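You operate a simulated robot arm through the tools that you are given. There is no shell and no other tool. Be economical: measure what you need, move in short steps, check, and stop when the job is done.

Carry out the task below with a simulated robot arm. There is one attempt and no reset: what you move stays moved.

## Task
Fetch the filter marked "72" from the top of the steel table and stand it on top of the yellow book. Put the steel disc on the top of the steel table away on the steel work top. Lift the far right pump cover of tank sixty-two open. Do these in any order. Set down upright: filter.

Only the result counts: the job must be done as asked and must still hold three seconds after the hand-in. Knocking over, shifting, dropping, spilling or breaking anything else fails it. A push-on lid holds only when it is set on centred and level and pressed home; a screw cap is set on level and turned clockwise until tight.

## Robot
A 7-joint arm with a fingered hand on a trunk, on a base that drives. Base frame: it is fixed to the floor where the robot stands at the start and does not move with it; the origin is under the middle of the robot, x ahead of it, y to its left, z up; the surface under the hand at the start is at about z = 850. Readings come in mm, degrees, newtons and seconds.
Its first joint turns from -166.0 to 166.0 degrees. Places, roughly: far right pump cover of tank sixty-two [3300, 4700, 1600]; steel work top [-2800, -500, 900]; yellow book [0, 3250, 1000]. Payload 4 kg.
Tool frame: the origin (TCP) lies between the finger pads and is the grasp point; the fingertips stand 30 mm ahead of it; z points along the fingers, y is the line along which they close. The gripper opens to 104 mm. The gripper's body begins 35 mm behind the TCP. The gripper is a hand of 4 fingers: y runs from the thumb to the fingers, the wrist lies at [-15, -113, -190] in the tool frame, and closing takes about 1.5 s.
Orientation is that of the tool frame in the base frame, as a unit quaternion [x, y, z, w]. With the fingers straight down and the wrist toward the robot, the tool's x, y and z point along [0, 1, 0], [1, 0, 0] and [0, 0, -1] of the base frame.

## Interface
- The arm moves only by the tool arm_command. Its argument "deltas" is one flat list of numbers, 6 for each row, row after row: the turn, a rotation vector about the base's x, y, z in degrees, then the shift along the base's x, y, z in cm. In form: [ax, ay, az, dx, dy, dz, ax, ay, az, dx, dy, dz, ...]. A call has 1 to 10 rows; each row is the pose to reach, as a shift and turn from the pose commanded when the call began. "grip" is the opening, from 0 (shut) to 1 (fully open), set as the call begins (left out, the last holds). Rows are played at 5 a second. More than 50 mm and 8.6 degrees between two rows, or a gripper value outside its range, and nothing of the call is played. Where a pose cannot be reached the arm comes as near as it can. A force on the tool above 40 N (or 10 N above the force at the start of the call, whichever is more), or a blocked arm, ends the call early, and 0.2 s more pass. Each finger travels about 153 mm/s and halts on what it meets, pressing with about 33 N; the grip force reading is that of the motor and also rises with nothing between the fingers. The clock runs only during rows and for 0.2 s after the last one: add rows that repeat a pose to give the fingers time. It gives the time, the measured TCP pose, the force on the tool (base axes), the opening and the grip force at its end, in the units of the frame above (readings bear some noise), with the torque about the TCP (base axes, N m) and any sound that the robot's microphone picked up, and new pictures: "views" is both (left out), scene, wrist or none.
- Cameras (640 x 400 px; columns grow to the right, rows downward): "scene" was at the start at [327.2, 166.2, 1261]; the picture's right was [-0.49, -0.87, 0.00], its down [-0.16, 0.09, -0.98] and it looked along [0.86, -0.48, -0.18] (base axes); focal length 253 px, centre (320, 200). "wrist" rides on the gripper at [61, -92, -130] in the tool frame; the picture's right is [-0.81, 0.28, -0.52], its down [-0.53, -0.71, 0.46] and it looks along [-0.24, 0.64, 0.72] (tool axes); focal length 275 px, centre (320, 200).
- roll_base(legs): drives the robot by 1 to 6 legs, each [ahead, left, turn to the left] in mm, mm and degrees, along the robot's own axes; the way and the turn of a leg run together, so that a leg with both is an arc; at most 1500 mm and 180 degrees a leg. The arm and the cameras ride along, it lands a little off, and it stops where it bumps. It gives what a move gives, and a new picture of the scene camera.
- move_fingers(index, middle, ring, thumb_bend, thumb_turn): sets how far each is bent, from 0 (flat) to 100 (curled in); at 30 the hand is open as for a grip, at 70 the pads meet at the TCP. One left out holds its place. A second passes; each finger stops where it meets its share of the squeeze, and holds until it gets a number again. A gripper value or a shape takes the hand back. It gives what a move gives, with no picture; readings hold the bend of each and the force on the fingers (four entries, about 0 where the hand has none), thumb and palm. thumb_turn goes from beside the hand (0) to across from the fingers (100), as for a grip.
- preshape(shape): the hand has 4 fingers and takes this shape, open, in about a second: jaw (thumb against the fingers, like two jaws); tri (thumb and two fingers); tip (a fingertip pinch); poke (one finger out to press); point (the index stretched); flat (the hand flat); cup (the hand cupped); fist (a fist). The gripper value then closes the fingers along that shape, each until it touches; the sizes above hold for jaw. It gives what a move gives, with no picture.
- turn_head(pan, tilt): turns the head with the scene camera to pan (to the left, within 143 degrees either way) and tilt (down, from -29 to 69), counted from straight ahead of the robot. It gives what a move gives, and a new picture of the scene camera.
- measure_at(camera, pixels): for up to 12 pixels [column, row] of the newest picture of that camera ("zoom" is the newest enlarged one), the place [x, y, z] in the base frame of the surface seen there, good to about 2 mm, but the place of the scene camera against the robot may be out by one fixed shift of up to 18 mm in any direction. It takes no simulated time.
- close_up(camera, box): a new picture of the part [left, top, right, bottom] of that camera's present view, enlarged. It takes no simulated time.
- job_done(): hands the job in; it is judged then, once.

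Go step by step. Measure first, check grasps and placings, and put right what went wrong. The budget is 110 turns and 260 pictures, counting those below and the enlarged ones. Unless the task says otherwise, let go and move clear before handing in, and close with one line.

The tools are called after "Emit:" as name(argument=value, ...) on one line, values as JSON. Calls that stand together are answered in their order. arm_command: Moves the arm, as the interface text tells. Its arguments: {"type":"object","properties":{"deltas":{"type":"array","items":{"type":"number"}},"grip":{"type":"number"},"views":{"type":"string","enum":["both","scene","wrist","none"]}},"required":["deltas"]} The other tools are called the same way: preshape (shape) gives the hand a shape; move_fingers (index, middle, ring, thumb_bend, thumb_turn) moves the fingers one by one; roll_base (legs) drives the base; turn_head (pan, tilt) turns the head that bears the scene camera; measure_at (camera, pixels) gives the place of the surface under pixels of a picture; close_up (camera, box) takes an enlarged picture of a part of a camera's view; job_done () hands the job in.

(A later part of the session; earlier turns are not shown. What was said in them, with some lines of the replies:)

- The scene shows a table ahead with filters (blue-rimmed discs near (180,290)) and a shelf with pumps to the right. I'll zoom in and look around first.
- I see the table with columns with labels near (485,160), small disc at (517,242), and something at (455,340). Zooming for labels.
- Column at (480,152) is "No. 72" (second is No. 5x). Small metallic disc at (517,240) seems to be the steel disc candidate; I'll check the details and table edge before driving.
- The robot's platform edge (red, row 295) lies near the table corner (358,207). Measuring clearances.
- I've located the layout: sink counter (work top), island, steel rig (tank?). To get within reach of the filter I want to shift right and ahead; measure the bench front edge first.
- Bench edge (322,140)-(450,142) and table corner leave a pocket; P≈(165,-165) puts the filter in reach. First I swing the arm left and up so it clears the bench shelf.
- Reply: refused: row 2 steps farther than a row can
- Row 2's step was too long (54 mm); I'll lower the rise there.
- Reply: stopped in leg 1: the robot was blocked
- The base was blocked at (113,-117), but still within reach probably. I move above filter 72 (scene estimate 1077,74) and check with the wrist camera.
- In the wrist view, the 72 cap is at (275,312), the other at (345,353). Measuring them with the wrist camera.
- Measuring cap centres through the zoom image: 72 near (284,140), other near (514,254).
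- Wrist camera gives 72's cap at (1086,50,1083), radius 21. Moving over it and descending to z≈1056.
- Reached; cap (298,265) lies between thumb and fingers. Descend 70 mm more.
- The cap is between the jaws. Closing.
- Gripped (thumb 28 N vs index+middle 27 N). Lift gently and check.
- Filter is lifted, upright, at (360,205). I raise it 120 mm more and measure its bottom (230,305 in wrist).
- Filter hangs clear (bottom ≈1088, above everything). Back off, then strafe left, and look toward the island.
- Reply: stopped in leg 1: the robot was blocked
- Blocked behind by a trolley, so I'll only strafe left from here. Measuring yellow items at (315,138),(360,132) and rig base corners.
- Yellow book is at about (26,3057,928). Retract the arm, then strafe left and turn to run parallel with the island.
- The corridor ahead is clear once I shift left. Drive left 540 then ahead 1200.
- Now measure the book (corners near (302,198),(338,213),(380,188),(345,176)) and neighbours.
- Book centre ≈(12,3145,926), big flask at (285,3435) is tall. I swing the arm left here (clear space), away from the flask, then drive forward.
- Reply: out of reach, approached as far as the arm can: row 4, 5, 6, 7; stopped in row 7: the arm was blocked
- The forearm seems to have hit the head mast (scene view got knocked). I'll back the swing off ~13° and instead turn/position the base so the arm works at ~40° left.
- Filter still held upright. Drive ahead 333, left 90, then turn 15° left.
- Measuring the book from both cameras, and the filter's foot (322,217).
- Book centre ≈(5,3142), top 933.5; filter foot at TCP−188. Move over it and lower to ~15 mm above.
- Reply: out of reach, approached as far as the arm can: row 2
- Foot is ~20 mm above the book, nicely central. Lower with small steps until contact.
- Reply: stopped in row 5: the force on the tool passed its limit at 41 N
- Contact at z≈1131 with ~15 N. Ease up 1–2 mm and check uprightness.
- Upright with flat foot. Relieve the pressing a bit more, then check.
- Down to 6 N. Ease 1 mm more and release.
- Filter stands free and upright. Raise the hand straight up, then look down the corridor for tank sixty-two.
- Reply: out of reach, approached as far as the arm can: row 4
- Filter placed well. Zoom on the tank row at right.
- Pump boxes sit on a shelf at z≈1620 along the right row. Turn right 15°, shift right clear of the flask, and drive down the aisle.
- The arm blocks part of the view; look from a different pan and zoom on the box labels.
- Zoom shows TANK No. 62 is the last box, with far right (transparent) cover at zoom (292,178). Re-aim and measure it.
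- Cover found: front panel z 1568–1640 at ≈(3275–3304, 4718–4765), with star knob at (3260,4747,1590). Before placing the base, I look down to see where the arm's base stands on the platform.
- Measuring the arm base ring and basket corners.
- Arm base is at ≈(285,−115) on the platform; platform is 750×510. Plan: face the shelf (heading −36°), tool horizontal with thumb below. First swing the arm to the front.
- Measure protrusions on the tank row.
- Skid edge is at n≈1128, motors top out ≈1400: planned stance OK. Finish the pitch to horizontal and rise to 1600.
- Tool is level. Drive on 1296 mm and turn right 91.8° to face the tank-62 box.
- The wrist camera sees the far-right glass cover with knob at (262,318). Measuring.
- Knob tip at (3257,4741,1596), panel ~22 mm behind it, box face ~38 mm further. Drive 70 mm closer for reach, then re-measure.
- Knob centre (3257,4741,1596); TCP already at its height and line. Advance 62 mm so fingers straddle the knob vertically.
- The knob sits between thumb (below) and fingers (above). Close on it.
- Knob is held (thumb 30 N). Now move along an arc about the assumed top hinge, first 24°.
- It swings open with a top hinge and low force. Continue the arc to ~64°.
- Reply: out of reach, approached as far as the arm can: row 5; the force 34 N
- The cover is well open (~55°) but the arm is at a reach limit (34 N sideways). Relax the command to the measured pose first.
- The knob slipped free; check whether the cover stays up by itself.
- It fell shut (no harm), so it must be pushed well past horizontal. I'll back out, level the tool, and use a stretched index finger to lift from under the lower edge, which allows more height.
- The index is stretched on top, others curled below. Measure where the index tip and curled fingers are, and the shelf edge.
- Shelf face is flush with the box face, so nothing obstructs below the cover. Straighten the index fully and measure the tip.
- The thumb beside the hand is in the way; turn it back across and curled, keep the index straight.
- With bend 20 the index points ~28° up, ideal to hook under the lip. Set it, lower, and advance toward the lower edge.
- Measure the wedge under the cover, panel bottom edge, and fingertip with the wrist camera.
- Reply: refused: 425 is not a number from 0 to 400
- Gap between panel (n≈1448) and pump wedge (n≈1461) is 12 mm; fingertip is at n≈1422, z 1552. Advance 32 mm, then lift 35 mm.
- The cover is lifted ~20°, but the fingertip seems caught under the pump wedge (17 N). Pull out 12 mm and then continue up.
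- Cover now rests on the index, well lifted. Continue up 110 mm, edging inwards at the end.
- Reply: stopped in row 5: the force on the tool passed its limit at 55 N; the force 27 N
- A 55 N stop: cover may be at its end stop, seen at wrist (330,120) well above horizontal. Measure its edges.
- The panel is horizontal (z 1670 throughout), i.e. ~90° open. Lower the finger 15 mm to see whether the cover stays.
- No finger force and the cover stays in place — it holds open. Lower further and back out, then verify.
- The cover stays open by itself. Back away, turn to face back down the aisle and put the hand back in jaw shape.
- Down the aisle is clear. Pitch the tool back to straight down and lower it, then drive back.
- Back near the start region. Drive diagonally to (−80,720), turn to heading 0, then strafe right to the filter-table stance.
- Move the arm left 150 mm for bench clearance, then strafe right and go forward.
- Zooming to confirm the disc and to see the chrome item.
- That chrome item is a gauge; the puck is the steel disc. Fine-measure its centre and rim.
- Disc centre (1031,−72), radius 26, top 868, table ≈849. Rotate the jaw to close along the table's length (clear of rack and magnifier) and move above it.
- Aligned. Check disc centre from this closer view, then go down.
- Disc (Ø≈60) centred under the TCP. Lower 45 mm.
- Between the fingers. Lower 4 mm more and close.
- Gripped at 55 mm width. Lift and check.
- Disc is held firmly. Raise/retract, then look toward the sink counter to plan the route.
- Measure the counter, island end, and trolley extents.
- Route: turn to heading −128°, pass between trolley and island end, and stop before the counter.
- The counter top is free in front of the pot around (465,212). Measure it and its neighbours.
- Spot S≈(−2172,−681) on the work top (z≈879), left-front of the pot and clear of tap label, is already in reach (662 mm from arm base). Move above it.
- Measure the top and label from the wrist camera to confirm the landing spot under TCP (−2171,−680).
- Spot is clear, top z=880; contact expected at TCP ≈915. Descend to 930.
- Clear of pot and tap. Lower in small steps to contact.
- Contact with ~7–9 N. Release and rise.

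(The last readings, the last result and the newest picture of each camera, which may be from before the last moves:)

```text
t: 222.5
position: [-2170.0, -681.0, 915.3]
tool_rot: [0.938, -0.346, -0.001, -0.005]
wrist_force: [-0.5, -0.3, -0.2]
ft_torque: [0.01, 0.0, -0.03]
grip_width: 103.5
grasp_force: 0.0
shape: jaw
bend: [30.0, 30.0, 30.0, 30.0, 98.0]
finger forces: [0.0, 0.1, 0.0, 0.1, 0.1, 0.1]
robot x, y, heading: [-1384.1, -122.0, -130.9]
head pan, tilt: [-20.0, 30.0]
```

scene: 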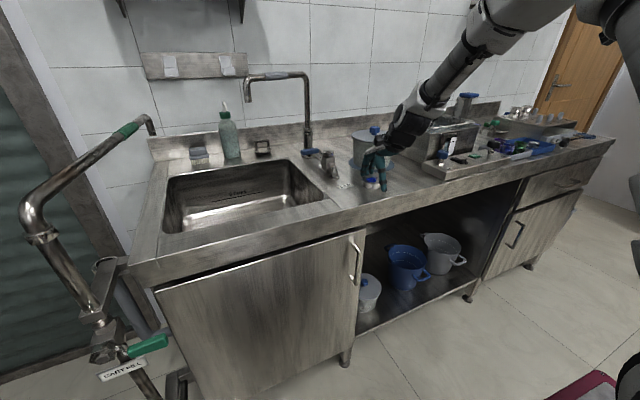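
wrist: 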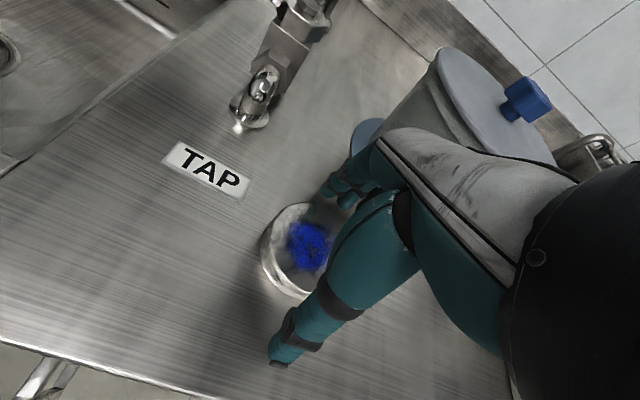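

Released, the disc lies flat. Raise straight up and retract a bit, then verify.

Emit:
arm_command(deltas=[0, 0, 0, 0, 0, 4, 0, 0, 0, 0, 0, 8.5, 0, 0, 0, 0, 0, 13, 0, 0, 0, 0, 0, 17.5, 0, 0, 0, 0, 0, 22, 0, 0, 0, 2.5, 3, 22, 0, 0, 0, 5, 6, 22, 0, 0, 0, 7.5, 9, 22])

Emit:
close_up(camera="scene", box=[320, 100, 460, 220])

```text
t: 224.3
position: [-2093.8, -591.2, 1135.2]
tool_rot: [0.938, -0.346, -0.001, -0.005]
wrist_force: [0.0, -0.8, -0.9]
ft_torque: [0.03, 0.0, -0.01]
grip_width: 103.6
grasp_force: 0.1
shape: jaw
bend: [30.0, 30.0, 30.0, 30.0, 98.0]
finger forces: [0.0, 0.0, 0.0, 0.0, 0.1, 0.0]
robot x, y, heading: [-1382.4, -124.5, -131.2]
head pan, tilt: [-20.0, 30.0]
```

scene: 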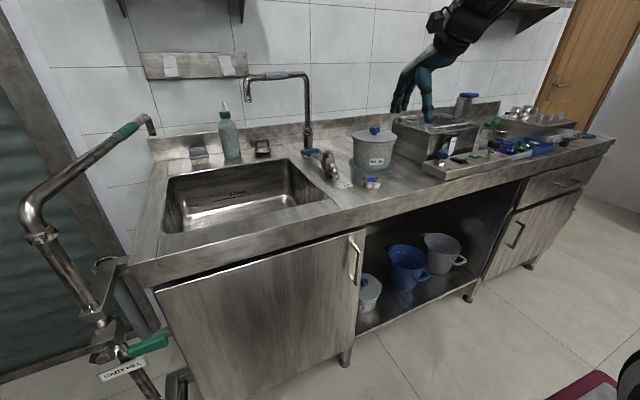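
wrist: 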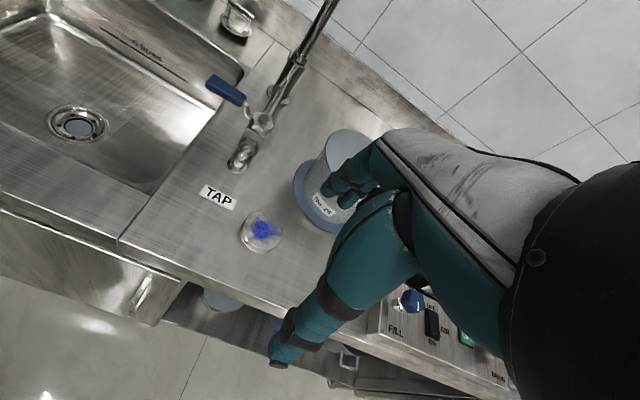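

```text
3.33 times, centred on (390, 160) of scene
```

zoom: 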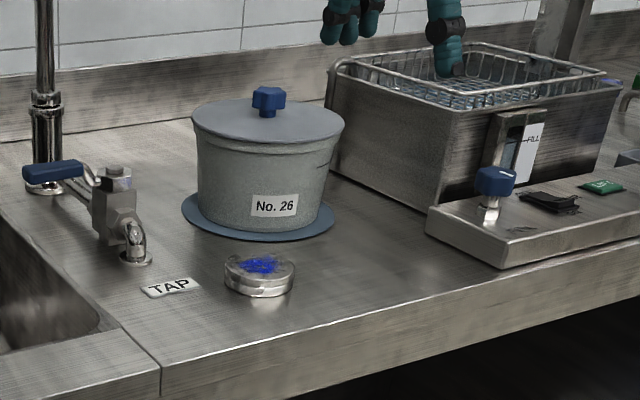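

The disc lies flat on the steel work top, clear of its neighbours. The filter stood upright on the yellow book and the far right cover of tank 62 was holding open when I left them, so I'm handing in.

Emit:
job_done()

```text
The job is handed in.
```

All three parts are done and the job is handed in: filter 72 stands upright on the yellow book, the steel disc lies on the steel work top, and tank 62's far right pump cover is lifted to about 90° and stays there. I last saw the filter and the cover when I left each one.
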